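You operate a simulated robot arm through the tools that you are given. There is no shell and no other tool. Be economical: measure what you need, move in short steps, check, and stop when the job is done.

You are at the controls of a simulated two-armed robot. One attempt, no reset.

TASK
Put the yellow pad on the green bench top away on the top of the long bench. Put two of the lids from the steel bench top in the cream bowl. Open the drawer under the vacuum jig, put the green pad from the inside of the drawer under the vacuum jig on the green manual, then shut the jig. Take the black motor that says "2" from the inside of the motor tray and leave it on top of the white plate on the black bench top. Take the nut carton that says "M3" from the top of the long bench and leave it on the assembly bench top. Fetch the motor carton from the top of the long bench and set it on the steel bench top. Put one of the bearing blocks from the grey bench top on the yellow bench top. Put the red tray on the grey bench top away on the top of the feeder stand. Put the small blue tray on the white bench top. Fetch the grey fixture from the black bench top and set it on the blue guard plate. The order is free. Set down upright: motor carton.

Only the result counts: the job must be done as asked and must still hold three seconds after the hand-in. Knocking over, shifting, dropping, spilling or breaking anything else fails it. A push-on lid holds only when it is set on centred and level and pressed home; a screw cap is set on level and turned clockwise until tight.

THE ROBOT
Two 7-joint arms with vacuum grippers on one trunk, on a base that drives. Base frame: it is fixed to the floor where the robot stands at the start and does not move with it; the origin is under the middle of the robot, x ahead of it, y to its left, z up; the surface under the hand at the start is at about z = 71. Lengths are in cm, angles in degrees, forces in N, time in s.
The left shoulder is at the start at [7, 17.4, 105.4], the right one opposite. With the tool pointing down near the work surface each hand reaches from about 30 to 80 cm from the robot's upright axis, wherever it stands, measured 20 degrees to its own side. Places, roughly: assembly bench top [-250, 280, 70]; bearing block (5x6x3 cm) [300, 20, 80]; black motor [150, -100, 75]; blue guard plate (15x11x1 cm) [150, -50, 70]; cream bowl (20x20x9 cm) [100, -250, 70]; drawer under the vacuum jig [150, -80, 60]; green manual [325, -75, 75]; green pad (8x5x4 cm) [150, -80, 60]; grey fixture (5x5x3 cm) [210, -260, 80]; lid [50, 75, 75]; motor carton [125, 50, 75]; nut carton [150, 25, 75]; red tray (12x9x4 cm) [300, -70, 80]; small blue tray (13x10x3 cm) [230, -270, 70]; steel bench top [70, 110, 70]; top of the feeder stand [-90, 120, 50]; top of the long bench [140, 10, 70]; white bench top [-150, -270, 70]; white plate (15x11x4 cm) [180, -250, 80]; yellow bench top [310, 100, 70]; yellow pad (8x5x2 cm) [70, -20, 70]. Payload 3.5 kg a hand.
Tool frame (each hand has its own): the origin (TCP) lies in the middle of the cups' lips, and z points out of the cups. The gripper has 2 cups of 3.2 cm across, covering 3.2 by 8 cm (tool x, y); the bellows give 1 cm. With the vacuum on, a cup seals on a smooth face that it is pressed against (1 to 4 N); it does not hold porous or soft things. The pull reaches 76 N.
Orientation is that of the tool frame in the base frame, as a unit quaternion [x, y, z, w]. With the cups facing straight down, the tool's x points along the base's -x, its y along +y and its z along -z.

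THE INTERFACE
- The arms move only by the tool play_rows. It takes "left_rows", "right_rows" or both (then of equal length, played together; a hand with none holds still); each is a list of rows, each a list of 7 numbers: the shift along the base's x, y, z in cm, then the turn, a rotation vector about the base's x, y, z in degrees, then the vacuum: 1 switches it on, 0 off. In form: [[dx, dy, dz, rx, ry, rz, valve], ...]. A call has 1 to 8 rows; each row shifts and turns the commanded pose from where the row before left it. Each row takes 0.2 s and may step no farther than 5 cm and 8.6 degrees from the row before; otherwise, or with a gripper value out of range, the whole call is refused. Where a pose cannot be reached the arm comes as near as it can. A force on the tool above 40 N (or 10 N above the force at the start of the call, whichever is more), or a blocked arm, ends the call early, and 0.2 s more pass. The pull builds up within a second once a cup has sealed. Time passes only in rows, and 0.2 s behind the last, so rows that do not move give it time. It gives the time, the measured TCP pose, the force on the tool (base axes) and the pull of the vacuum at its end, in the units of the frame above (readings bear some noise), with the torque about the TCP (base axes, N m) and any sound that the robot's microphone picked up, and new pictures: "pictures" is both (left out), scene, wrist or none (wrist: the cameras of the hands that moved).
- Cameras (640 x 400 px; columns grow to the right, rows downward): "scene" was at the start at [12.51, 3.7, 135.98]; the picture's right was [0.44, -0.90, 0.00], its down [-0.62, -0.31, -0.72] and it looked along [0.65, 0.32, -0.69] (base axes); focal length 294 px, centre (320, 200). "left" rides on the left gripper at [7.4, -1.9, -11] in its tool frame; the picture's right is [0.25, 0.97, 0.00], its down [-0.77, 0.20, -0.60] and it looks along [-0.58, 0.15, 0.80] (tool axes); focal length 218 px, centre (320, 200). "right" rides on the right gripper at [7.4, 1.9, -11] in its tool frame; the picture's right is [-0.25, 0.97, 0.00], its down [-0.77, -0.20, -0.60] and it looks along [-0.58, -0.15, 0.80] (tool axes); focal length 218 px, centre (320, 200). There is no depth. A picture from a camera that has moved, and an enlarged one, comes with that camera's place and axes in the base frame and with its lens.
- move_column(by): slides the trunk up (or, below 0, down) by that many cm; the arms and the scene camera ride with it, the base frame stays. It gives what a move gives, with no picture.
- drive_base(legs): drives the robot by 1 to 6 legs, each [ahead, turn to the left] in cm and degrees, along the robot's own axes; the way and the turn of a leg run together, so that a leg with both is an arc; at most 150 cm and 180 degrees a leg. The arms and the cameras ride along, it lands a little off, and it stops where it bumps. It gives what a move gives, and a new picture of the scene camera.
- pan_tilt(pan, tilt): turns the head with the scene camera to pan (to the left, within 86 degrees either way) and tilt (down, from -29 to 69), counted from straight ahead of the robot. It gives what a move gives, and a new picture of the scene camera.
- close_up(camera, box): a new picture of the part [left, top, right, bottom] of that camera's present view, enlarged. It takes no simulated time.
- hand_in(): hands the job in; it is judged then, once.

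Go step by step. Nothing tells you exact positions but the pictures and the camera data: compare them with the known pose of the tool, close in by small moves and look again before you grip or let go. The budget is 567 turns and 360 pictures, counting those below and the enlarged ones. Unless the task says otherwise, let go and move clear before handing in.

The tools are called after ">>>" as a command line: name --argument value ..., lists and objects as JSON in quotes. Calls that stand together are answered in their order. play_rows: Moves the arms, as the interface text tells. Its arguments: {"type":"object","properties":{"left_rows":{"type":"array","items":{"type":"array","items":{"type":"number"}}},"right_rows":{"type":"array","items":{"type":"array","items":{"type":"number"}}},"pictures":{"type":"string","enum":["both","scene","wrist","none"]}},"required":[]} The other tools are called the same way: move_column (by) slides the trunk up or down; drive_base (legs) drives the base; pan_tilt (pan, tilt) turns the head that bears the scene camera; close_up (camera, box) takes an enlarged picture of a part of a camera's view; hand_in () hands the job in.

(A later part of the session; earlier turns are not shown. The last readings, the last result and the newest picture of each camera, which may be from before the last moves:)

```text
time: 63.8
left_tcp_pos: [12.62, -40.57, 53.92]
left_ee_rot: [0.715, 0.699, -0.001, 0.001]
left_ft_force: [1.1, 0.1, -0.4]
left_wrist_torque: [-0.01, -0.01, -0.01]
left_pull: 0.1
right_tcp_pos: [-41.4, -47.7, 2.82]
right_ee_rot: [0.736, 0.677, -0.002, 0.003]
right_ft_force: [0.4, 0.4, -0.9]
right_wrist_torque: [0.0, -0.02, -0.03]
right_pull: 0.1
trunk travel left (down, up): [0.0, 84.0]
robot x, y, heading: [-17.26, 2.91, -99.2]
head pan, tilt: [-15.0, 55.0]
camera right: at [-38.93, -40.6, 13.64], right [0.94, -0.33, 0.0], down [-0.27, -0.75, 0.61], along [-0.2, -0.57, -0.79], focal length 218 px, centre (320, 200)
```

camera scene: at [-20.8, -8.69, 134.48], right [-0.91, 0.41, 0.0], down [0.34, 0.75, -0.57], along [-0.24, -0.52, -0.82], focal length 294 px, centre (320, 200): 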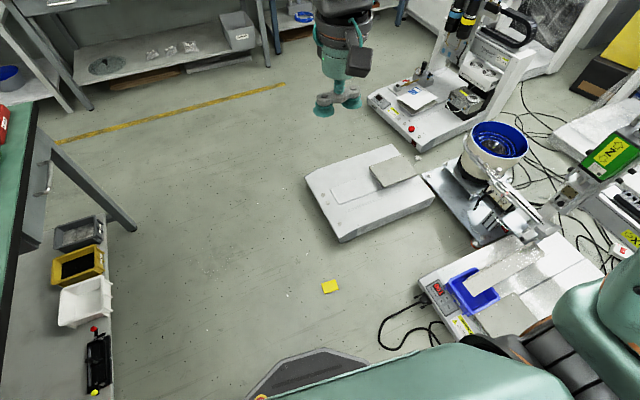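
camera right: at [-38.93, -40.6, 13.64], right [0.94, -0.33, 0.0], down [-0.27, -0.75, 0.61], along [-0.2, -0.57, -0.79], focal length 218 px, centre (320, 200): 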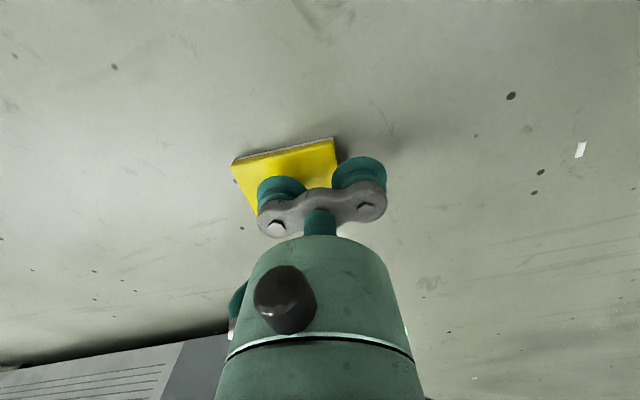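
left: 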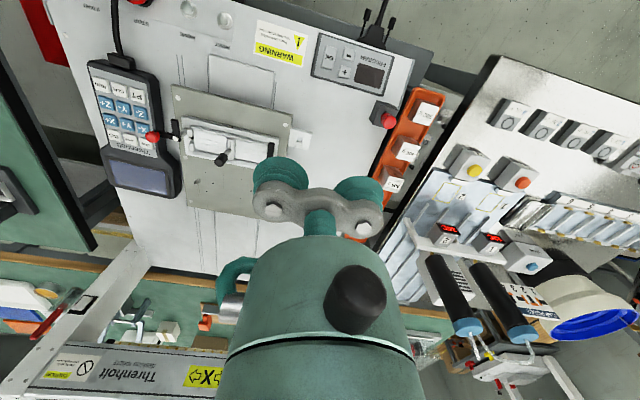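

Not yet in contact at z 2.8; I continue down slowly.

>>> play_rows --right_rows '[[0, 0, -0.4, 0, 0, 0, 1], [0, 0, -0.4, 0, 0, 0, 1], [0, 0, -0.3, 0, 0, 0, 1], [0, 0, 0, 0, 0, 0, 1], [0, 0, 0, 0, 0, 0, 1]]' --pictures "none"

```text
time: 65.0
left_tcp_pos: [12.6, -40.47, 53.95]
left_ee_rot: [0.715, 0.699, -0.001, 0.002]
left_ft_force: [0.4, -0.1, -0.6]
left_wrist_torque: [0.02, -0.03, -0.02]
left_pull: 0.1
right_tcp_pos: [-41.29, -48.01, 1.66]
right_ee_rot: [0.737, 0.676, -0.002, 0.003]
right_ft_force: [-0.3, -0.8, 0.2]
right_wrist_torque: [0.04, 0.0, -0.01]
right_pull: 0.2
trunk travel left (down, up): [0.0, 84.0]
robot x, y, heading: [-17.16, 2.94, -99.1]
head pan, tilt: [-15.0, 55.0]
```

>>> play_rows --right_rows '[[0, 0, -0.3, 0, 0, 0, 1], [0, 0, -0.3, 0, 0, 0, 1], [0, 0, 0, 0, 0, 0, 1], [0, 0, 0, 0, 0, 0, 1]]' --pictures "wrist"

```text
time: 66.0
left_tcp_pos: [12.76, -40.38, 53.87]
left_ee_rot: [0.715, 0.699, 0.0, 0.001]
left_ft_force: [-0.3, -0.1, -0.5]
left_wrist_torque: [0.02, 0.0, 0.03]
left_pull: 0.0
right_tcp_pos: [-41.29, -47.91, 1.06]
right_ee_rot: [0.737, 0.676, -0.002, 0.004]
right_ft_force: [2.8, 1.5, 9.9]
right_wrist_torque: [0.22, 0.84, -0.05]
right_pull: 37.7
trunk travel left (down, up): [0.0, 84.0]
robot x, y, heading: [-16.62, 2.79, -99.2]
head pan, tilt: [-15.0, 55.0]
camera right: at [-38.87, -40.72, 11.96], right [0.94, -0.33, 0.0], down [-0.27, -0.75, 0.61], along [-0.2, -0.58, -0.79], focal length 218 px, centre (320, 200)
```

right: 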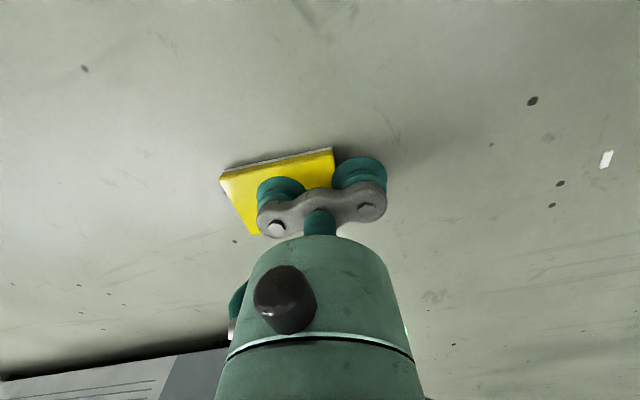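

Sealed. I lift straight up.

>>> play_rows --right_rows '[[0, 0, 0.5, 0, 0, 0, 1], [0, 0, 2, 0, 0, 0, 1], [0, 0, 4, 0, 0, 0, 1], [0, 0, 4, 0, 0, 0, 1], [0, 0, 4.5, 0, 0, 0, 1], [0, 0, 4.5, 0, 0, 0, 1], [0, 0, 4.5, 0, 0, 0, 1], [0, 0, 4.5, 0, 0, 0, 1]]' --pictures "none"

>>> play_rows --right_rows '[[0.5, 0.5, 4.5, 0, 0, 1, 1], [0.5, 0.5, 4.5, 0, 0, 1, 1], [0.5, 0.5, 4.5, 0, 0, 1, 1], [0.5, 0.5, 4.5, 0, 0, 1, 1], [0, 0, 0, 0, 0, 0, 1]]' --pictures "wrist"

```text
time: 67.8
left_tcp_pos: [12.72, -40.42, 53.98]
left_ee_rot: [0.715, 0.699, -0.001, 0.0]
left_ft_force: [-0.1, 0.1, -0.2]
left_wrist_torque: [0.04, 0.02, -0.02]
left_pull: 0.0
right_tcp_pos: [-41.27, -47.82, 29.62]
right_ee_rot: [0.737, 0.676, -0.002, 0.003]
right_ft_force: [-0.2, 0.5, -1.1]
right_wrist_torque: [0.09, 0.54, -0.03]
right_pull: 38.5
trunk travel left (down, up): [0.0, 84.0]
robot x, y, heading: [-17.23, 2.86, -99.4]
head pan, tilt: [-15.0, 55.0]
```

```text
time: 69.0
left_tcp_pos: [12.71, -40.42, 53.77]
left_ee_rot: [0.715, 0.699, -0.001, 0.0]
left_ft_force: [0.5, -0.4, 0.0]
left_wrist_torque: [0.04, -0.01, 0.0]
left_pull: 0.0
right_tcp_pos: [-39.3, -45.74, 47.3]
right_ee_rot: [0.713, 0.701, -0.001, 0.003]
right_ft_force: [-0.1, -0.6, -0.7]
right_wrist_torque: [0.04, 0.55, -0.01]
right_pull: 38.0
trunk travel left (down, up): [0.0, 84.0]
robot x, y, heading: [-17.66, 2.83, -99.6]
head pan, tilt: [-15.0, 55.0]
camera right: at [-37.3, -38.4, 58.28], right [0.96, -0.27, 0.0], down [-0.21, -0.76, 0.61], along [-0.16, -0.59, -0.79], focal length 218 px, centre (320, 200)
```

right: 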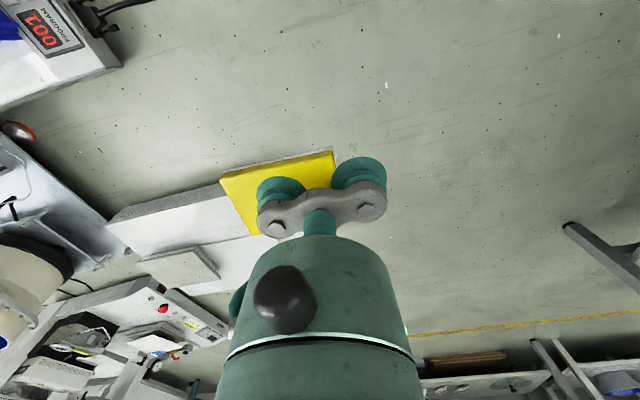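

Pad holds at 38 N. I raise the trunk, then turn a bit left so I drive down the middle of the corridor, checking the hold after a short leg.

>>> move_column --by 40

>>> move_column --by 15

>>> drive_base --legs '[[0, 12]]'

```text
time: 72.8
left_tcp_pos: [12.63, -40.48, 93.9]
left_ee_rot: [0.715, 0.699, 0.0, 0.0]
left_ft_force: [-0.6, 0.4, 0.1]
left_wrist_torque: [0.03, -0.01, 0.0]
left_pull: 0.0
right_tcp_pos: [-39.24, -45.81, 87.31]
right_ee_rot: [0.713, 0.702, -0.001, 0.003]
right_ft_force: [-0.3, 0.3, -1.4]
right_wrist_torque: [0.01, 0.55, 0.01]
right_pull: 37.9
trunk travel left (down, up): [-40.0, 44.0]
robot x, y, heading: [-17.32, 2.53, -99.5]
head pan, tilt: [-15.0, 55.0]
```

```text
time: 74.6
left_tcp_pos: [12.72, -40.6, 108.86]
left_ee_rot: [0.714, 0.7, 0.0, 0.001]
left_ft_force: [-0.1, 0.0, -0.4]
left_wrist_torque: [-0.02, 0.02, -0.01]
left_pull: 0.1
right_tcp_pos: [-39.38, -45.82, 102.3]
right_ee_rot: [0.713, 0.701, -0.001, 0.002]
right_ft_force: [-0.2, 0.7, -1.4]
right_wrist_torque: [0.02, 0.56, 0.02]
right_pull: 37.6
trunk travel left (down, up): [-55.0, 29.0]
robot x, y, heading: [-17.21, 2.84, -99.4]
head pan, tilt: [-15.0, 55.0]
```

```text
time: 75.8
left_tcp_pos: [21.14, -33.13, 108.87]
left_ee_rot: [0.637, 0.771, -0.001, 0.001]
left_ft_force: [0.3, -0.3, 0.3]
left_wrist_torque: [-0.04, -0.03, -0.06]
left_pull: 0.1
right_tcp_pos: [-28.55, -49.36, 102.38]
right_ee_rot: [0.633, 0.774, -0.001, 0.004]
right_ft_force: [0.3, -0.1, -1.5]
right_wrist_torque: [-0.09, 0.55, 0.02]
right_pull: 37.8
trunk travel left (down, up): [-55.0, 29.0]
robot x, y, heading: [-17.33, 2.61, -87.1]
head pan, tilt: [-15.0, 55.0]
camera scene: at [-18.24, -9.22, 134.48], right [-0.98, 0.21, 0.0], down [0.17, 0.8, -0.57], along [-0.12, -0.56, -0.82], focal length 294 px, centre (320, 200)
```

scene: 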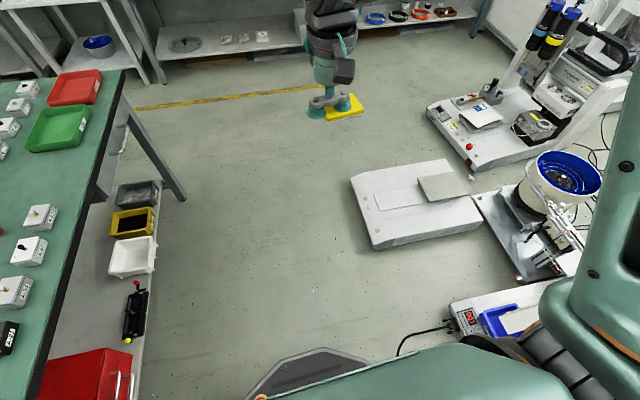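

The pad still holds after the turn. I drive on.

>>> drive_base --legs '[[80, 0]]'

```text
time: 80.1
left_tcp_pos: [24.66, -114.78, 108.86]
left_ee_rot: [0.64, 0.768, 0.0, 0.001]
left_ft_force: [-0.2, -0.4, 0.2]
left_wrist_torque: [0.0, 0.01, -0.02]
left_pull: 0.0
right_tcp_pos: [-25.09, -130.51, 102.4]
right_ee_rot: [0.637, 0.771, -0.001, 0.003]
right_ft_force: [-0.5, 0.2, -0.4]
right_wrist_torque: [-0.12, 0.55, -0.01]
right_pull: 37.9
trunk travel left (down, up): [-55.0, 29.0]
robot x, y, heading: [-12.99, -78.07, -87.7]
head pan, tilt: [-15.0, 55.0]
camera scene: at [-14.49, -90.47, 134.47], right [-0.98, 0.22, 0.0], down [0.18, 0.8, -0.57], along [-0.12, -0.56, -0.82], focal length 294 px, centre (320, 200)
```

scene: 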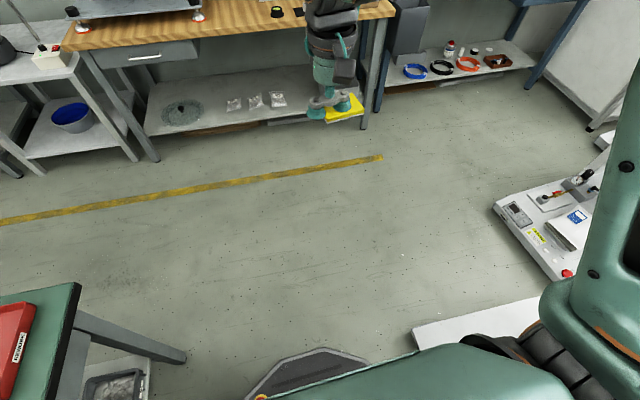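

Clear. I continue to the middle of the corridor and turn to face +x.

>>> drive_base --legs '[[92, 0], [0, 87.5]]'

>>> pan_tilt --pan 0 --tilt 30

```text
time: 88.7
left_tcp_pos: [28.64, -135.41, 108.85]
left_ee_rot: [-0.066, 0.998, 0.0, 0.001]
left_ft_force: [0.0, 0.2, -0.1]
left_wrist_torque: [0.02, 0.01, -0.01]
left_pull: 0.1
right_tcp_pos: [41.88, -185.97, 102.33]
right_ee_rot: [-0.068, 0.998, 0.001, 0.004]
right_ft_force: [-0.1, -0.1, 0.4]
right_wrist_torque: [-0.52, -0.08, 0.01]
right_pull: 37.4
trunk travel left (down, up): [-55.0, 29.0]
robot x, y, heading: [-9.54, -171.46, -0.2]
head pan, tilt: [-15.0, 55.0]
camera scene: at [2.6, -173.42, 134.48], right [-0.27, -0.96, 0.0], down [-0.79, 0.22, -0.57], along [0.55, -0.15, -0.82], focal length 294 px, centre (320, 200)
```

scene: 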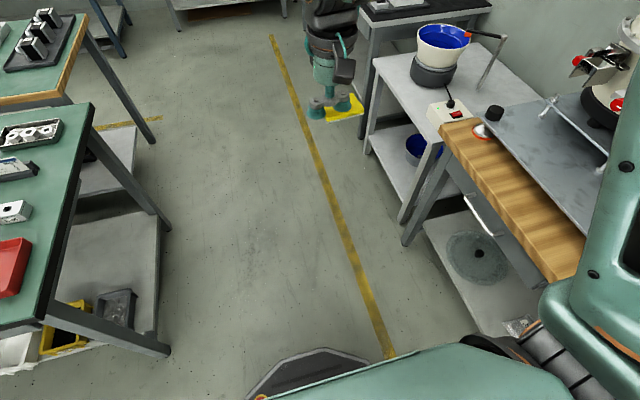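

```text
time: 89.6
left_tcp_pos: [28.72, -135.29, 108.95]
left_ee_rot: [-0.066, 0.998, 0.001, 0.001]
left_ft_force: [0.4, 0.6, -0.2]
left_wrist_torque: [0.0, 0.01, -0.01]
left_pull: 0.1
right_tcp_pos: [41.78, -185.93, 102.46]
right_ee_rot: [-0.069, 0.998, 0.001, 0.003]
right_ft_force: [0.0, 0.0, -0.8]
right_wrist_torque: [-0.56, -0.09, 0.01]
right_pull: 37.7
trunk travel left (down, up): [-55.0, 29.0]
robot x, y, heading: [-9.47, -171.51, -0.4]
head pan, tilt: [0.0, 30.0]
camera scene: at [4.69, -171.59, 138.07], right [-0.01, -1.0, 0.0], down [-0.5, 0.0, -0.87], along [0.87, -0.01, -0.5], focal length 294 px, centre (320, 200)
```

scene: 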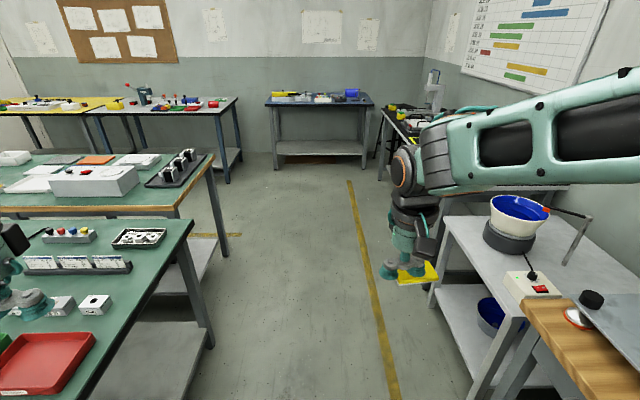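

The corridor is free. I drive ahead to the aisle behind the long bench and turn left into it.

>>> drive_base --legs '[[120, 0], [110, 0], [0, 90]]'

```text
time: 104.8
left_tcp_pos: [185.03, -135.73, 108.9]
left_ee_rot: [0.752, -0.659, 0.0, -0.001]
left_ft_force: [-0.2, -1.0, 0.4]
left_wrist_torque: [-0.02, -0.02, -0.02]
left_pull: 0.0
right_tcp_pos: [235.54, -122.61, 102.42]
right_ee_rot: [0.755, -0.656, -0.003, -0.001]
right_ft_force: [-0.1, -0.4, -0.5]
right_wrist_torque: [0.09, -0.54, -0.02]
right_pull: 37.6
trunk travel left (down, up): [-55.0, 29.0]
robot x, y, heading: [221.46, -173.82, 89.3]
head pan, tilt: [0.0, 30.0]
camera scene: at [221.37, -159.82, 138.08], right [1.0, -0.01, 0.0], down [0.0, -0.5, -0.87], along [0.01, 0.87, -0.5], focal length 294 px, centre (320, 200)
```

scene: 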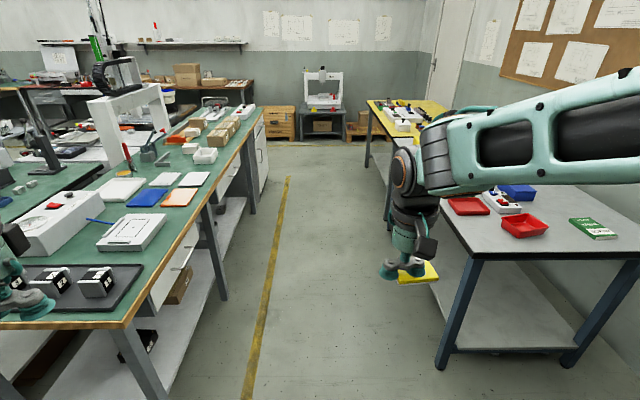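

Excellent view of the aisle: long bench on the left, grey bench on the right with the red tray and green manual. I drive ahead and turn to face the long bench.

>>> drive_base --legs '[[120, 0]]'

>>> pan_tilt --pan 60 --tilt 35

>>> pan_tilt --pan -60 --tilt 35

```text
time: 111.0
left_tcp_pos: [187.22, -13.85, 108.96]
left_ee_rot: [0.747, -0.664, 0.0, -0.001]
left_ft_force: [0.2, -0.2, 0.6]
left_wrist_torque: [-0.02, 0.02, 0.01]
left_pull: 0.1
right_tcp_pos: [238.11, -1.38, 102.41]
right_ee_rot: [0.75, -0.661, -0.002, -0.001]
right_ft_force: [0.4, 0.5, -0.8]
right_wrist_torque: [0.03, -0.53, -0.03]
right_pull: 37.6
trunk travel left (down, up): [-55.0, 29.0]
robot x, y, heading: [222.83, -52.71, 89.0]
head pan, tilt: [0.0, 30.0]
camera scene: at [223.28, -38.4, 138.08], right [1.0, -0.02, 0.0], down [-0.01, -0.5, -0.87], along [0.02, 0.87, -0.5], focal length 294 px, centre (320, 200)
```

scene: 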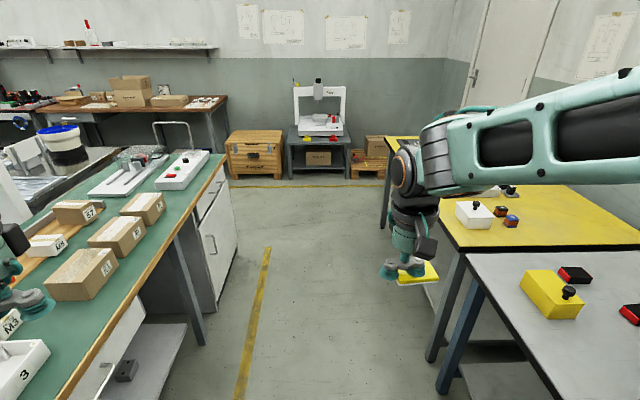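

```text
time: 112.3
left_tcp_pos: [187.26, -13.86, 108.89]
left_ee_rot: [0.748, -0.663, -0.001, 0.0]
left_ft_force: [-0.1, 0.0, 0.0]
left_wrist_torque: [0.03, -0.01, 0.0]
left_pull: 0.1
right_tcp_pos: [237.94, -1.23, 102.36]
right_ee_rot: [0.75, -0.662, -0.003, -0.001]
right_ft_force: [-0.2, 0.2, -0.2]
right_wrist_torque: [0.03, -0.53, 0.02]
right_pull: 37.6
trunk travel left (down, up): [-55.0, 29.0]
robot x, y, heading: [222.88, -52.41, 88.8]
head pan, tilt: [60.0, 35.0]
camera scene: at [215.56, -42.88, 137.3], right [0.52, 0.85, 0.0], down [0.49, -0.3, -0.82], along [-0.7, 0.42, -0.57], focal length 294 px, centre (320, 200)
```

scene: 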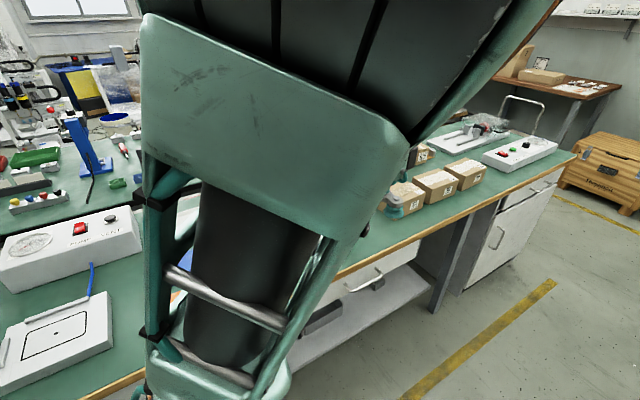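

```text
time: 114.3
left_tcp_pos: [187.3, -13.76, 108.82]
left_ee_rot: [0.748, -0.664, 0.0, -0.001]
left_ft_force: [0.9, -0.4, -0.2]
left_wrist_torque: [0.02, -0.02, 0.02]
left_pull: 0.0
right_tcp_pos: [237.93, -1.38, 102.42]
right_ee_rot: [0.751, -0.66, -0.003, -0.001]
right_ft_force: [-0.2, 0.6, -0.1]
right_wrist_torque: [0.09, -0.52, 0.0]
right_pull: 37.3
trunk travel left (down, up): [-55.0, 29.0]
robot x, y, heading: [222.94, -52.52, 88.8]
head pan, tilt: [-60.0, 35.0]
camera scene: at [230.8, -43.2, 137.3], right [0.48, -0.88, 0.0], down [-0.5, -0.28, -0.82], along [0.72, 0.4, -0.57], focal length 294 px, centre (320, 200)
```

scene: 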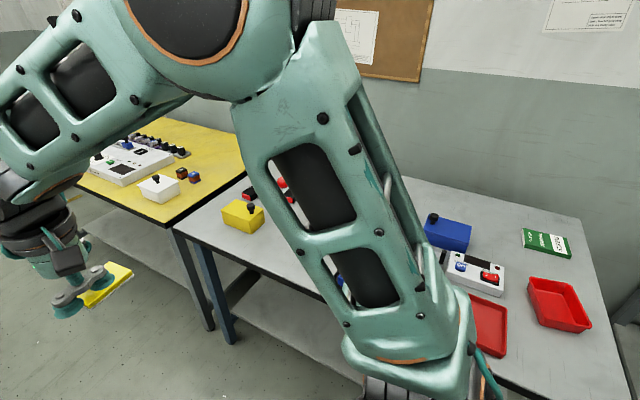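

I turn to face the long bench to find a free spot for the pad.

>>> drive_base --legs '[[40, 0], [0, 90]]'

>>> pan_tilt --pan 0 --tilt 45

```text
time: 120.6
left_tcp_pos: [185.14, -47.54, 108.85]
left_ee_rot: [0.998, 0.061, -0.001, 0.0]
left_ft_force: [-0.5, -0.1, -0.1]
left_wrist_torque: [-0.02, 0.0, -0.01]
left_pull: 0.1
right_tcp_pos: [172.47, 3.13, 102.37]
right_ee_rot: [0.998, 0.065, -0.002, 0.001]
right_ft_force: [-0.1, 0.0, 0.0]
right_wrist_torque: [0.56, 0.07, -0.02]
right_pull: 38.0
trunk travel left (down, up): [-55.0, 29.0]
robot x, y, heading: [224.06, -11.92, 179.0]
head pan, tilt: [-60.0, 35.0]
camera scene: at [214.47, -3.89, 137.3], right [0.87, 0.49, 0.0], down [0.28, -0.5, -0.82], along [-0.4, 0.72, -0.57], focal length 294 px, centre (320, 200)
```

scene: 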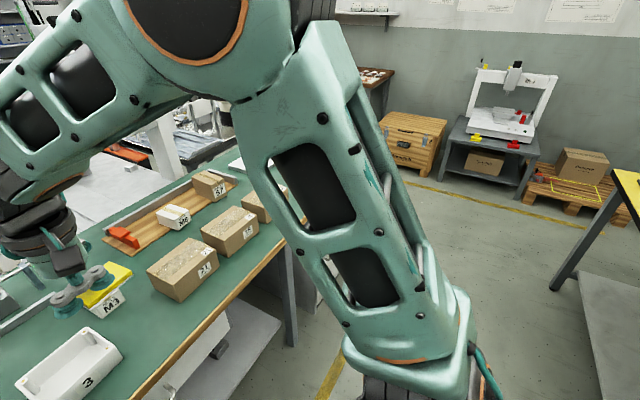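

```text
time: 121.9
left_tcp_pos: [185.18, -47.49, 108.97]
left_ee_rot: [0.998, 0.061, 0.0, 0.001]
left_ft_force: [-0.2, -1.1, -0.7]
left_wrist_torque: [-0.01, 0.0, -0.03]
left_pull: 0.2
right_tcp_pos: [172.33, 3.23, 102.26]
right_ee_rot: [0.998, 0.064, -0.003, 0.001]
right_ft_force: [0.3, -0.3, -0.6]
right_wrist_torque: [0.53, 0.07, 0.0]
right_pull: 37.9
trunk travel left (down, up): [-55.0, 29.0]
robot x, y, heading: [223.39, -11.75, 179.0]
head pan, tilt: [0.0, 45.0]
camera scene: at [210.62, -11.43, 135.82], right [0.02, 1.0, 0.0], down [0.71, -0.01, -0.71], along [-0.71, 0.01, -0.71], focal length 294 px, centre (320, 200)
```

scene: 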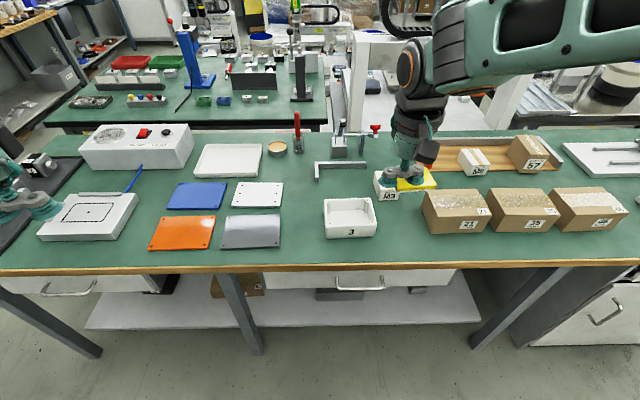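

Clear overview. Let me read the labels of the cartons.

>>> close_up --camera "scene" --box '[360, 120, 640, 250]'

>>> close_up --camera "scene" --box '[20, 110, 300, 290]'

```text
2.29 times, centred on (500, 185) of scene
camera zoom: at [210.62, -11.43, 135.82], right [0.02, 1.0, 0.0], down [0.71, -0.01, -0.71], along [-0.71, 0.01, -0.71], focal length 673 px, centre (-91, 234)
```

zoom: 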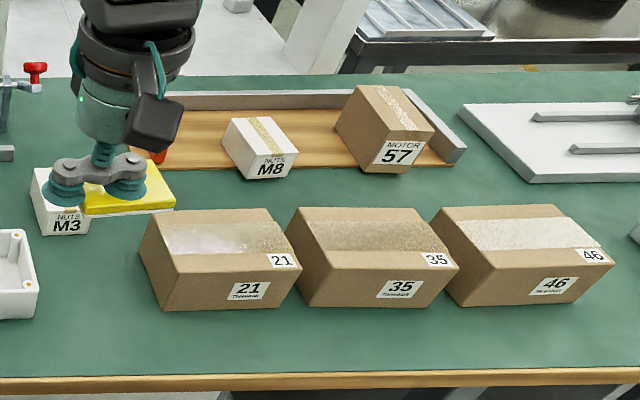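

```text
2.22 times, centred on (160, 200) of scene
camera zoom: at [210.62, -11.43, 135.82], right [0.02, 1.0, 0.0], down [0.71, -0.01, -0.71], along [-0.71, 0.01, -0.71], focal length 654 px, centre (676, 200)
```

zoom: 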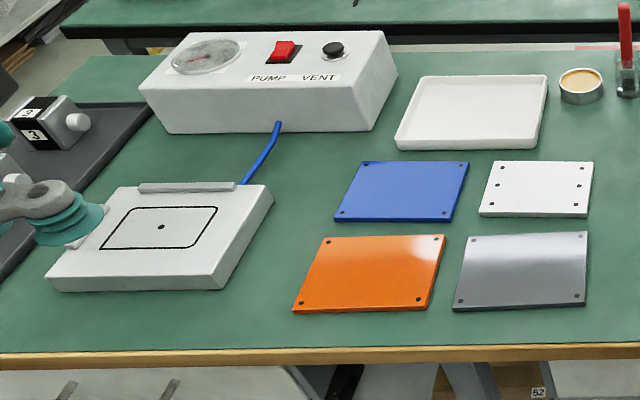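

Found everything: "MOTOR 57" carton, "M3" nut carton, guard plates, vacuum jig. There is a free spot for the pad further along the bench, so I shift there.

>>> drive_base --legs '[[0, -90], [75, 0], [0, 90]]'

```text
time: 133.7
left_tcp_pos: [187.88, 27.6, 108.96]
left_ee_rot: [0.998, 0.065, -0.001, 0.001]
left_ft_force: [1.0, 0.4, 0.8]
left_wrist_torque: [-0.01, -0.01, 0.0]
left_pull: 0.1
right_tcp_pos: [174.81, 78.38, 102.43]
right_ee_rot: [0.998, 0.068, -0.003, 0.001]
right_ft_force: [0.6, 0.4, -0.3]
right_wrist_torque: [0.53, 0.06, 0.0]
right_pull: 37.5
trunk travel left (down, up): [-55.0, 29.0]
robot x, y, heading: [226.27, 63.91, 179.5]
head pan, tilt: [0.0, 45.0]
camera scene: at [213.12, 63.91, 135.82], right [0.01, 1.0, 0.0], down [0.71, -0.01, -0.71], along [-0.71, 0.01, -0.71], focal length 294 px, centre (320, 200)
```

scene: 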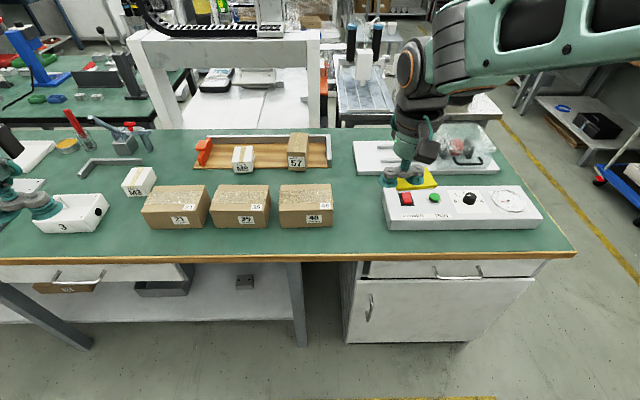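

There is a free gap at about (157.5, 77) between carton 46 and the white controller. I move the pad above it.

>>> play_rows --right_rows '[[-4.5, -0.8, 0, 0, 0, 0, 1], [-4.5, -0.8, 0, 0, 0, 0, 1], [-4.5, -0.8, 0, 0, 0, 0, 1], [-3.8, -0.8, -2, 0, 0, 0, 1], [0, 0, -4.5, 0, 0, 0, 1], [0, 0, -4.5, 0, 0, 0, 1], [0, 0, -4.5, 0, 0, 0, 1]]'

```text
time: 135.3
left_tcp_pos: [187.83, 27.77, 108.89]
left_ee_rot: [0.998, 0.065, 0.0, 0.001]
left_ft_force: [-0.5, 0.2, -0.3]
left_wrist_torque: [-0.01, -0.01, 0.0]
left_pull: 0.1
right_tcp_pos: [157.4, 74.94, 86.36]
right_ee_rot: [0.998, 0.068, -0.003, 0.0]
right_ft_force: [0.9, 0.1, -0.3]
right_wrist_torque: [0.56, 0.08, -0.01]
right_pull: 37.5
trunk travel left (down, up): [-55.0, 29.0]
robot x, y, heading: [226.05, 63.91, 179.2]
head pan, tilt: [0.0, 45.0]
camera scene: at [213.01, 63.94, 135.81], right [0.01, 1.0, 0.0], down [0.71, -0.01, -0.71], along [-0.71, 0.01, -0.71], focal length 294 px, centre (320, 200)
camera right: at [165.01, 74.09, 97.27], right [-0.12, -0.99, 0.0], down [-0.79, 0.1, 0.61], along [-0.6, 0.07, -0.79], focal length 218 px, centre (320, 200)
```

scene: 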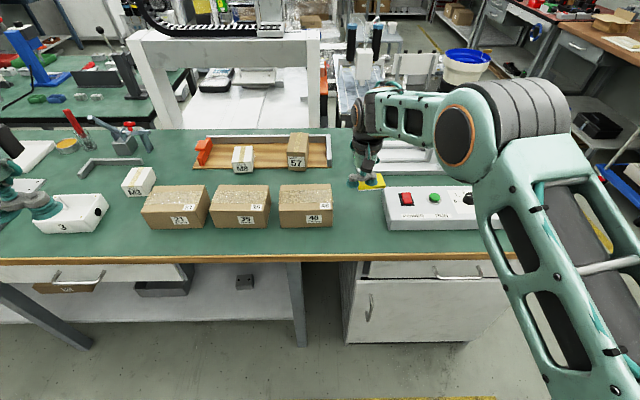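
right: 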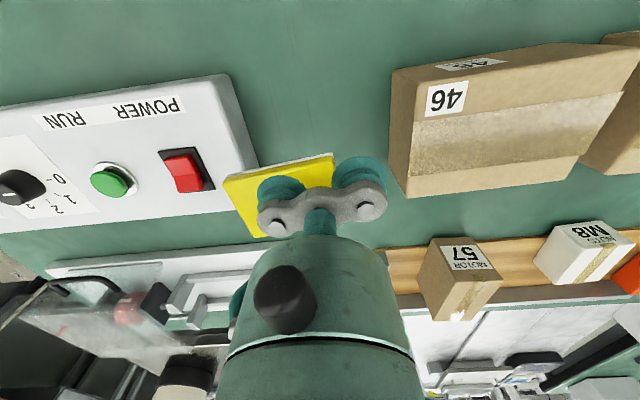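

The gap is only about 11 cm wide (y 69–80.5), so I turn the pad lengthwise by 90° before lowering. I raise slightly and rotate.

>>> play_rows --right_rows '[[0, 0, 3, 0, 0, 8.5, 1], [0, 0, 3, 0, 0, 8.5, 1], [0, 0, 0, 0, 0, 8.5, 1], [0, 0, 0, 0, 0, 8.5, 1], [0, 0, 0, 0, 0, 8.5, 1], [0, 0, 0, 0, 0, 8.5, 1], [0, 0, 0, 0, 0, 8.5, 1], [0, 0, 0, 0, 0, 8.5, 1]]' --pictures "wrist"

```text
time: 137.1
left_tcp_pos: [187.88, 27.77, 108.92]
left_ee_rot: [0.998, 0.064, 0.0, 0.001]
left_ft_force: [-0.3, 0.0, 0.2]
left_wrist_torque: [0.02, 0.01, 0.0]
left_pull: 0.0
right_tcp_pos: [157.63, 75.13, 92.77]
right_ee_rot: [0.789, 0.615, -0.002, 0.002]
right_ft_force: [0.2, -0.2, 0.1]
right_wrist_torque: [0.17, 0.56, 0.01]
right_pull: 37.8
trunk travel left (down, up): [-55.0, 29.0]
robot x, y, heading: [226.07, 63.78, 179.1]
head pan, tilt: [0.0, 45.0]
camera right: at [161.17, 81.89, 103.74], right [0.88, -0.48, 0.0], down [-0.38, -0.69, 0.61], along [-0.29, -0.53, -0.79], focal length 218 px, centre (320, 200)
```

right: 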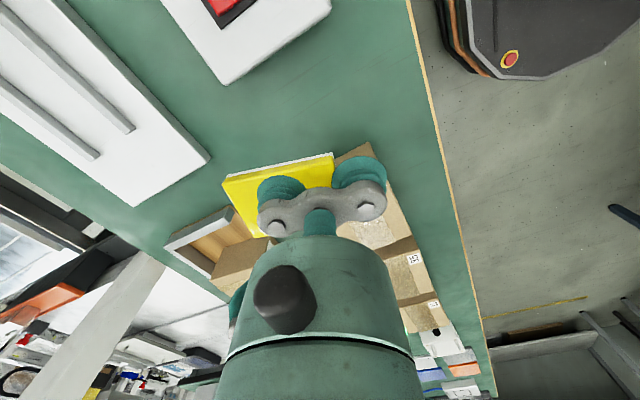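

Rotate the last 14° and lower over the gap.

>>> play_rows --right_rows '[[0.4, -0.1, 0, 0, 0, 7, 1], [0, -0.2, 0, 0, 0, 7, 1], [0, 0, -4, 0, 0, 0, 1], [0, 0, -4, 0, 0, 0, 1], [0, 0, -4, 0, 0, 0, 1], [0, 0, 0, 0, 0, 0, 1]]' --pictures "both"

```text
time: 138.5
left_tcp_pos: [187.98, 27.69, 108.84]
left_ee_rot: [0.998, 0.064, -0.001, 0.001]
left_ft_force: [0.8, -0.6, -0.5]
left_wrist_torque: [-0.03, -0.01, 0.04]
left_pull: 0.0
right_tcp_pos: [157.89, 74.87, 80.71]
right_ee_rot: [0.708, 0.706, -0.001, 0.002]
right_ft_force: [-0.6, -0.1, -0.7]
right_wrist_torque: [0.01, 0.58, -0.02]
right_pull: 37.3
trunk travel left (down, up): [-55.0, 29.0]
robot x, y, heading: [226.39, 64.01, 179.3]
head pan, tilt: [0.0, 45.0]
camera scene: at [213.19, 63.91, 135.83], right [0.01, 1.0, 0.0], down [0.71, -0.01, -0.71], along [-0.71, 0.01, -0.71], focal length 294 px, centre (320, 200)
camera right: at [159.81, 82.32, 91.6], right [0.97, -0.26, 0.0], down [-0.2, -0.77, 0.61], along [-0.15, -0.59, -0.79], focal length 218 px, centre (320, 200)
```

scene: 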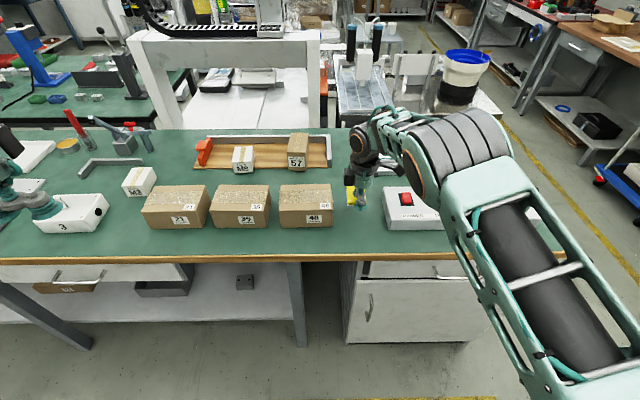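
right: 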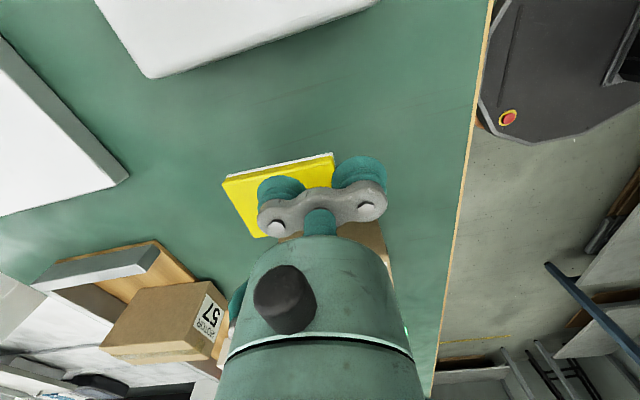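

Well placed in the gap. I lower slowly until contact.

>>> play_rows --right_rows '[[0, 0, -3, 0, 0, 0, 1], [0, 0, -2, 0, 0, 0, 1], [0, 0, -0.7, 0, 0, 0, 1], [0, 0, -0.5, 0, 0, 0, 1], [0, 0, -0.5, 0, 0, 0, 1], [0, 0, -0.4, 0, 0, 0, 1], [0, 0, 0, 0, 0, 0, 1]]' --pictures "none"

```text
time: 140.1
left_tcp_pos: [188.13, 27.76, 108.97]
left_ee_rot: [0.998, 0.065, -0.002, 0.001]
left_ft_force: [0.0, -0.2, 0.1]
left_wrist_torque: [0.0, -0.02, 0.04]
left_pull: 0.1
right_tcp_pos: [158.01, 75.01, 74.1]
right_ee_rot: [0.709, 0.706, -0.003, 0.001]
right_ft_force: [-12.0, 4.8, 31.9]
right_wrist_torque: [0.03, 0.56, -0.05]
right_pull: 37.2
trunk travel left (down, up): [-55.0, 29.0]
robot x, y, heading: [226.26, 63.59, 179.7]
head pan, tilt: [0.0, 45.0]
```

Contact made. I release and lift.

>>> play_rows --right_rows '[[0, 0, 0.4, 0, 0, 0, 0], [0, 0, 0, 0, 0, 0, 0], [0, 0, 0, 0, 0, 0, 0], [0, 0, 1, 0, 0, 0, 0], [0, 0, 3, 0, 0, 0, 0], [0, 0, 4, 0, 0, 0, 0], [0, 0, 4.5, 0, 0, 0, 0], [0, 0, 4.5, 0, 0, 0, 0]]' --pictures "wrist"

```text
time: 141.9
left_tcp_pos: [187.99, 27.79, 108.93]
left_ee_rot: [0.998, 0.064, -0.002, 0.001]
left_ft_force: [0.1, 1.1, 1.0]
left_wrist_torque: [0.02, 0.01, 0.01]
left_pull: 0.0
right_tcp_pos: [158.16, 74.72, 91.18]
right_ee_rot: [0.708, 0.706, -0.001, 0.004]
right_ft_force: [0.8, 0.2, 0.3]
right_wrist_torque: [-0.02, 0.02, -0.02]
right_pull: 0.0
trunk travel left (down, up): [-55.0, 29.0]
robot x, y, heading: [225.82, 63.69, 179.3]
head pan, tilt: [0.0, 45.0]
camera right: at [160.14, 82.08, 102.08], right [0.97, -0.26, 0.0], down [-0.21, -0.77, 0.61], along [-0.15, -0.59, -0.79], focal length 218 px, centre (320, 200)
```

right: 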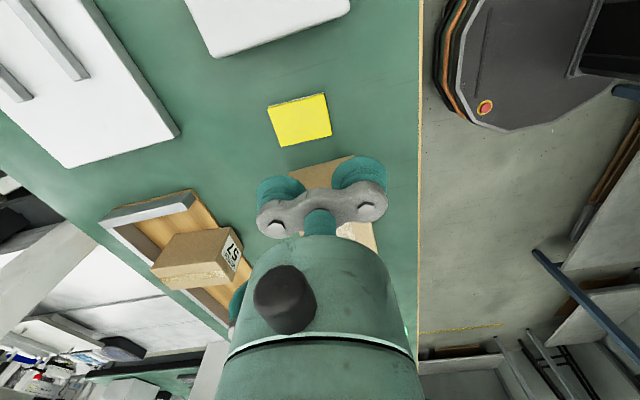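

The pad is placed on the long bench. I bring the right hand back to the neutral pose.

>>> play_rows --right_rows '[[0, 0, 4, 0, 0, -8.5, 0], [0, 0, 4, 0, 0, -8.5, 0], [1, 0, 4, 0, 0, -8.5, 0], [4, 0, 0, 0, 0, -8.5, 0], [4.5, 0, 0, 0, 0, -8.5, 0], [4.5, 0, 0, 0, 0, -8.5, 0], [4, 0, 0, 0, 0, -8.5, 0], [0, 0, 0, 0, 0, -8.5, 0]]' --pictures "none"

>>> play_rows --right_rows '[[0, 1, 0, 0, 0, -8.5, 0], [0, 1, 0, 0, 0, -8.5, 0], [0, 1, 0, 0, 0, -4, 0]]' --pictures "none"

>>> drive_base --legs '[[0, 90], [25, 0], [0, 90]]'

```text
time: 143.7
left_tcp_pos: [187.74, 27.77, 108.88]
left_ee_rot: [0.998, 0.064, 0.0, 0.001]
left_ft_force: [-0.2, 0.8, -1.1]
left_wrist_torque: [-0.04, -0.04, -0.01]
left_pull: 0.0
right_tcp_pos: [175.79, 74.8, 103.25]
right_ee_rot: [0.982, 0.188, -0.002, 0.002]
right_ft_force: [-0.6, -0.6, -0.8]
right_wrist_torque: [0.01, -0.04, 0.01]
right_pull: 0.1
trunk travel left (down, up): [-55.0, 29.0]
robot x, y, heading: [226.05, 63.85, 179.5]
head pan, tilt: [0.0, 45.0]
```

```text
time: 144.5
left_tcp_pos: [187.9, 27.84, 108.94]
left_ee_rot: [0.998, 0.064, -0.001, 0.001]
left_ft_force: [0.3, -0.6, -0.5]
left_wrist_torque: [-0.01, -0.01, -0.02]
left_pull: 0.1
right_tcp_pos: [175.86, 77.85, 103.26]
right_ee_rot: [1.0, 0.007, -0.003, 0.001]
right_ft_force: [-0.1, -0.2, -0.1]
right_wrist_torque: [0.02, 0.02, -0.01]
right_pull: 0.0
trunk travel left (down, up): [-55.0, 29.0]
robot x, y, heading: [226.35, 63.77, 179.3]
head pan, tilt: [0.0, 45.0]
```

```text
time: 154.1
left_tcp_pos: [263.28, 76.63, 109.01]
left_ee_rot: [-0.088, 0.996, 0.002, 0.0]
left_ft_force: [-0.4, 0.2, 0.0]
left_wrist_torque: [-0.01, 0.0, -0.03]
left_pull: 0.0
right_tcp_pos: [277.68, 27.23, 103.17]
right_ee_rot: [-0.03, 1.0, 0.001, 0.002]
right_ft_force: [0.6, 0.1, 0.6]
right_wrist_torque: [0.0, 0.0, -0.03]
right_pull: 0.1
trunk travel left (down, up): [-55.0, 29.0]
robot x, y, heading: [226.71, 38.73, 2.1]
head pan, tilt: [0.0, 45.0]
camera scene: at [240.03, 39.35, 135.82], right [0.04, -1.0, 0.0], down [-0.71, -0.03, -0.71], along [0.71, 0.03, -0.71], focal length 294 px, centre (320, 200)
```

scene: 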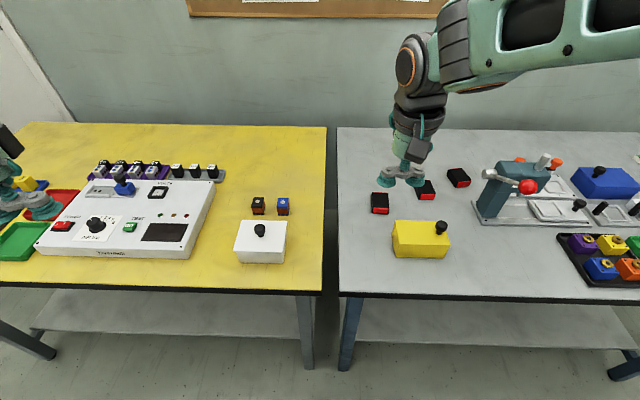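

Let me look closely at the blocks on the grey bench.

>>> close_up --camera "scene" --box '[350, 140, 640, 300]'

>>> close_up --camera "scene" --box '[220, 170, 480, 270]'

```text
2.21 times, centred on (495, 220) of scene
camera zoom: at [240.03, 39.35, 135.82], right [0.04, -1.0, 0.0], down [-0.71, -0.03, -0.71], along [0.71, 0.03, -0.71], focal length 650 px, centre (-66, 156)
```

zoom: 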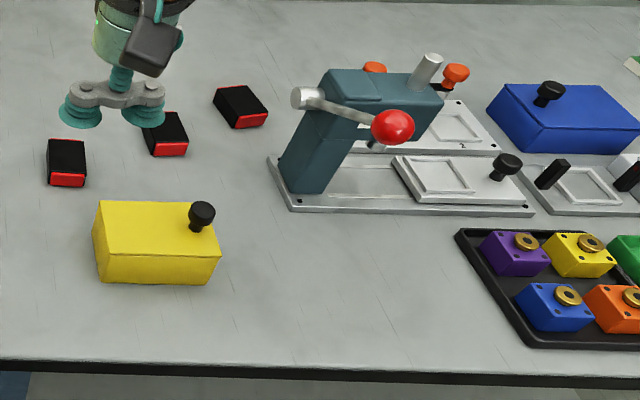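

```text
2.46 times, centred on (350, 220) of scene
camera zoom: at [240.03, 39.35, 135.82], right [0.04, -1.0, 0.0], down [-0.71, -0.03, -0.71], along [0.71, 0.03, -0.71], focal length 725 px, centre (246, 151)
```

zoom: 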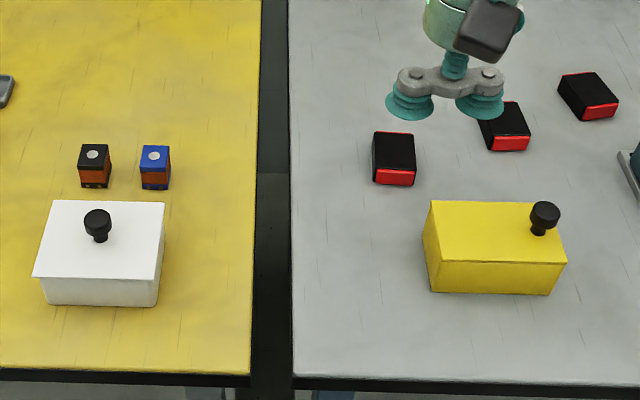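

The red/black blocks match the given place (300, 20) and stand on the bench top itself, so they are the bearing blocks. I move the right hand above the first one for a closer look.

>>> play_rows --right_rows '[[4.5, -0.5, -1, 0, 0, 0, 0], [4.5, -0.5, -3, 0, 0, 0, 0], [4.5, -0.5, -3, 0, 0, 0, 0], [4.5, -0.5, -3, 0, 0, 0, 0], [4.5, -0.5, -3, 0, 0, 0, 0], [0, 0, -2, 0, 0, 0, 0]]' --pictures "wrist"

```text
refused: row 2 steps farther than a row can; nothing moved
```

>>> play_rows --right_rows '[[4.5, -0.5, -1, 0, 0, 0, 0], [4, -0.5, -2.5, 0, 0, 0, 0], [4, -0.5, -2.5, 0, 0, 0, 0], [4, -0.5, -2.5, 0, 0, 0, 0], [4, -0.5, -2.5, 0, 0, 0, 0], [2, 0, -2.5, 0, 0, 0, 0]]' --pictures "wrist"

```text
time: 155.5
left_tcp_pos: [263.42, 76.58, 108.91]
left_ee_rot: [-0.088, 0.996, 0.001, 0.0]
left_ft_force: [-0.4, -0.1, -0.4]
left_wrist_torque: [0.02, 0.0, 0.01]
left_pull: 0.0
right_tcp_pos: [300.39, 24.53, 89.61]
right_ee_rot: [-0.03, 1.0, 0.001, 0.003]
right_ft_force: [0.1, -0.9, 0.1]
right_wrist_torque: [-0.03, 0.03, 0.01]
right_pull: 0.0
trunk travel left (down, up): [-55.0, 29.0]
robot x, y, heading: [226.92, 39.03, 2.1]
head pan, tilt: [0.0, 45.0]
camera right: at [292.72, 25.88, 100.44], right [0.19, 0.98, 0.0], down [0.78, -0.16, 0.61], along [0.6, -0.11, -0.79], focal length 218 px, centre (320, 200)
```

right: 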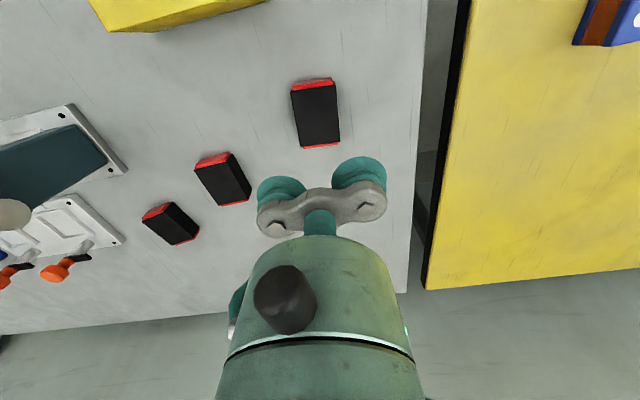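

The block centre is at (299.7, 24.4). I pick it with one cup centred on it.

>>> play_rows --right_rows '[[-0.6, -2.5, -4, 0, 0, 0, 1], [0, 0, -4, 0, 0, 0, 1], [0, 0, -3, 0, 0, 0, 1], [0, 0, -0.7, 0, 0, 0, 1], [0, 0, -0.5, 0, 0, 0, 1], [0, 0, -0.5, 0, 0, 0, 1], [0, 0, -0.4, 0, 0, 0, 1], [0, 0, 0, 0, 0, 0, 1]]' --pictures "wrist"

```text
time: 157.3
left_tcp_pos: [263.25, 76.58, 108.93]
left_ee_rot: [-0.088, 0.996, 0.001, 0.001]
left_ft_force: [0.5, -0.7, -0.3]
left_wrist_torque: [-0.01, 0.03, -0.03]
left_pull: 0.1
right_tcp_pos: [299.43, 22.14, 76.62]
right_ee_rot: [-0.03, 1.0, 0.001, 0.003]
right_ft_force: [1.2, -1.2, 3.4]
right_wrist_torque: [0.99, 0.15, -0.02]
right_pull: 38.1
trunk travel left (down, up): [-55.0, 29.0]
robot x, y, heading: [226.85, 38.52, 2.1]
head pan, tilt: [0.0, 45.0]
camera right: at [291.92, 23.56, 87.52], right [0.19, 0.98, 0.0], down [0.78, -0.16, 0.61], along [0.6, -0.12, -0.79], focal length 218 px, centre (320, 200)
```

right: 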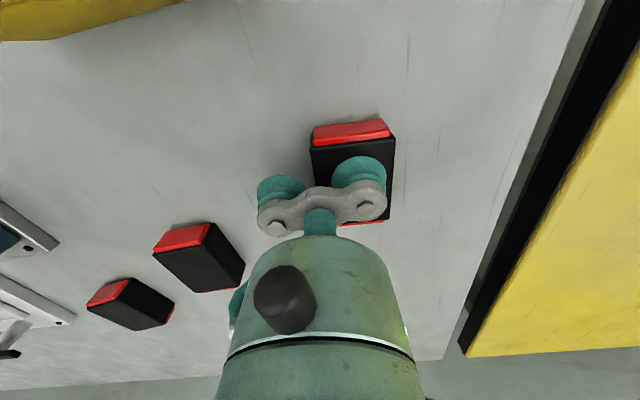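

Sealed. I lift and carry it to the free strip at the yellow bench's right side, about (297, 46).

>>> play_rows --right_rows '[[0, 0, 1, 0, 0, 0, 1], [0, 0, 3, 0, 0, 0, 1], [0, 0, 4.5, 0, 0, 0, 1], [0, 4, 2, 0, 0, 0, 1], [0, 4.5, 0, 0, 0, 0, 1], [0, 4.5, 0, 0, 0, 0, 1], [-1, 4.5, 0, 0, 0, 0, 1], [-1, 4, 0, 0, 0, 0, 1]]'

```text
time: 159.1
left_tcp_pos: [263.36, 76.66, 108.75]
left_ee_rot: [-0.088, 0.996, 0.0, 0.001]
left_ft_force: [-1.1, -0.8, 0.1]
left_wrist_torque: [-0.04, -0.01, 0.02]
left_pull: 0.1
right_tcp_pos: [297.43, 43.98, 87.15]
right_ee_rot: [-0.029, 1.0, 0.001, 0.002]
right_ft_force: [0.4, 0.1, -2.0]
right_wrist_torque: [0.86, 0.06, -0.03]
right_pull: 38.3
trunk travel left (down, up): [-55.0, 29.0]
robot x, y, heading: [226.9, 38.59, 2.3]
head pan, tilt: [0.0, 45.0]
camera scene: at [240.08, 39.46, 135.81], right [0.04, -1.0, 0.0], down [-0.71, -0.03, -0.71], along [0.71, 0.03, -0.71], focal length 294 px, centre (320, 200)
camera right: at [289.94, 45.35, 97.95], right [0.19, 0.98, 0.0], down [0.78, -0.16, 0.61], along [0.6, -0.12, -0.79], focal length 218 px, centre (320, 200)
```

scene: 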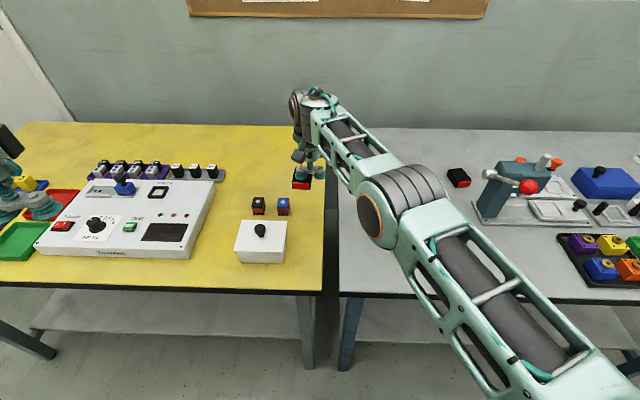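
right: 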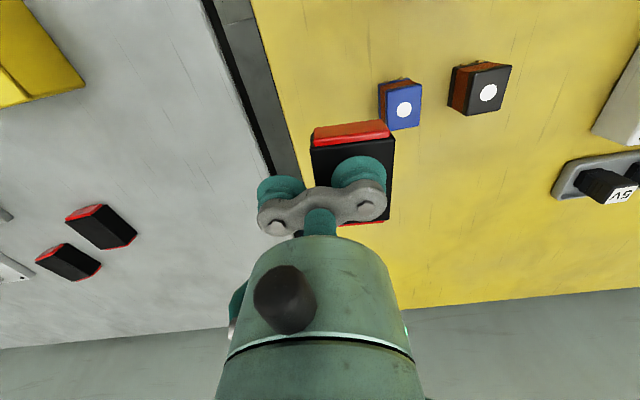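

There is a small blue motor close by, so I go 5 cm further back, then lower.

>>> play_rows --right_rows '[[4.5, -0.3, 0, 0, 0, 0, 1], [0.5, 0, -4, 0, 0, 0, 1], [0, 0, -4, 0, 0, 0, 1], [0, 0, -1.2, 0, 0, 0, 1], [0, 0, -0.5, 0, 0, 0, 1], [0, 0, -0.4, 0, 0, 0, 1], [0, 0, -0.4, 0, 0, 0, 1], [0, 0, 0, 0, 0, 0, 1]]' --pictures "wrist"

```text
time: 160.9
left_tcp_pos: [263.24, 76.6, 108.88]
left_ee_rot: [-0.088, 0.996, 0.0, 0.001]
left_ft_force: [0.5, -0.2, -0.4]
left_wrist_torque: [-0.01, 0.0, -0.02]
left_pull: 0.0
right_tcp_pos: [296.99, 43.75, 76.73]
right_ee_rot: [-0.03, 1.0, 0.002, 0.005]
right_ft_force: [1.1, 0.8, 2.9]
right_wrist_torque: [0.97, 0.2, -0.08]
right_pull: 37.4
right hand out of reach, approached as far as the arm can: row 1, 2, 3
trunk travel left (down, up): [-55.0, 29.0]
robot x, y, heading: [226.88, 38.84, 2.0]
head pan, tilt: [0.0, 45.0]
camera right: at [289.35, 45.1, 87.52], right [0.19, 0.98, 0.01], down [0.78, -0.16, 0.61], along [0.6, -0.11, -0.79], focal length 218 px, centre (320, 200)
```

right: 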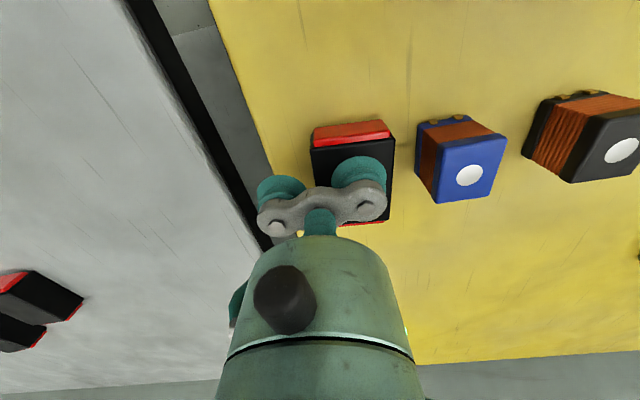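

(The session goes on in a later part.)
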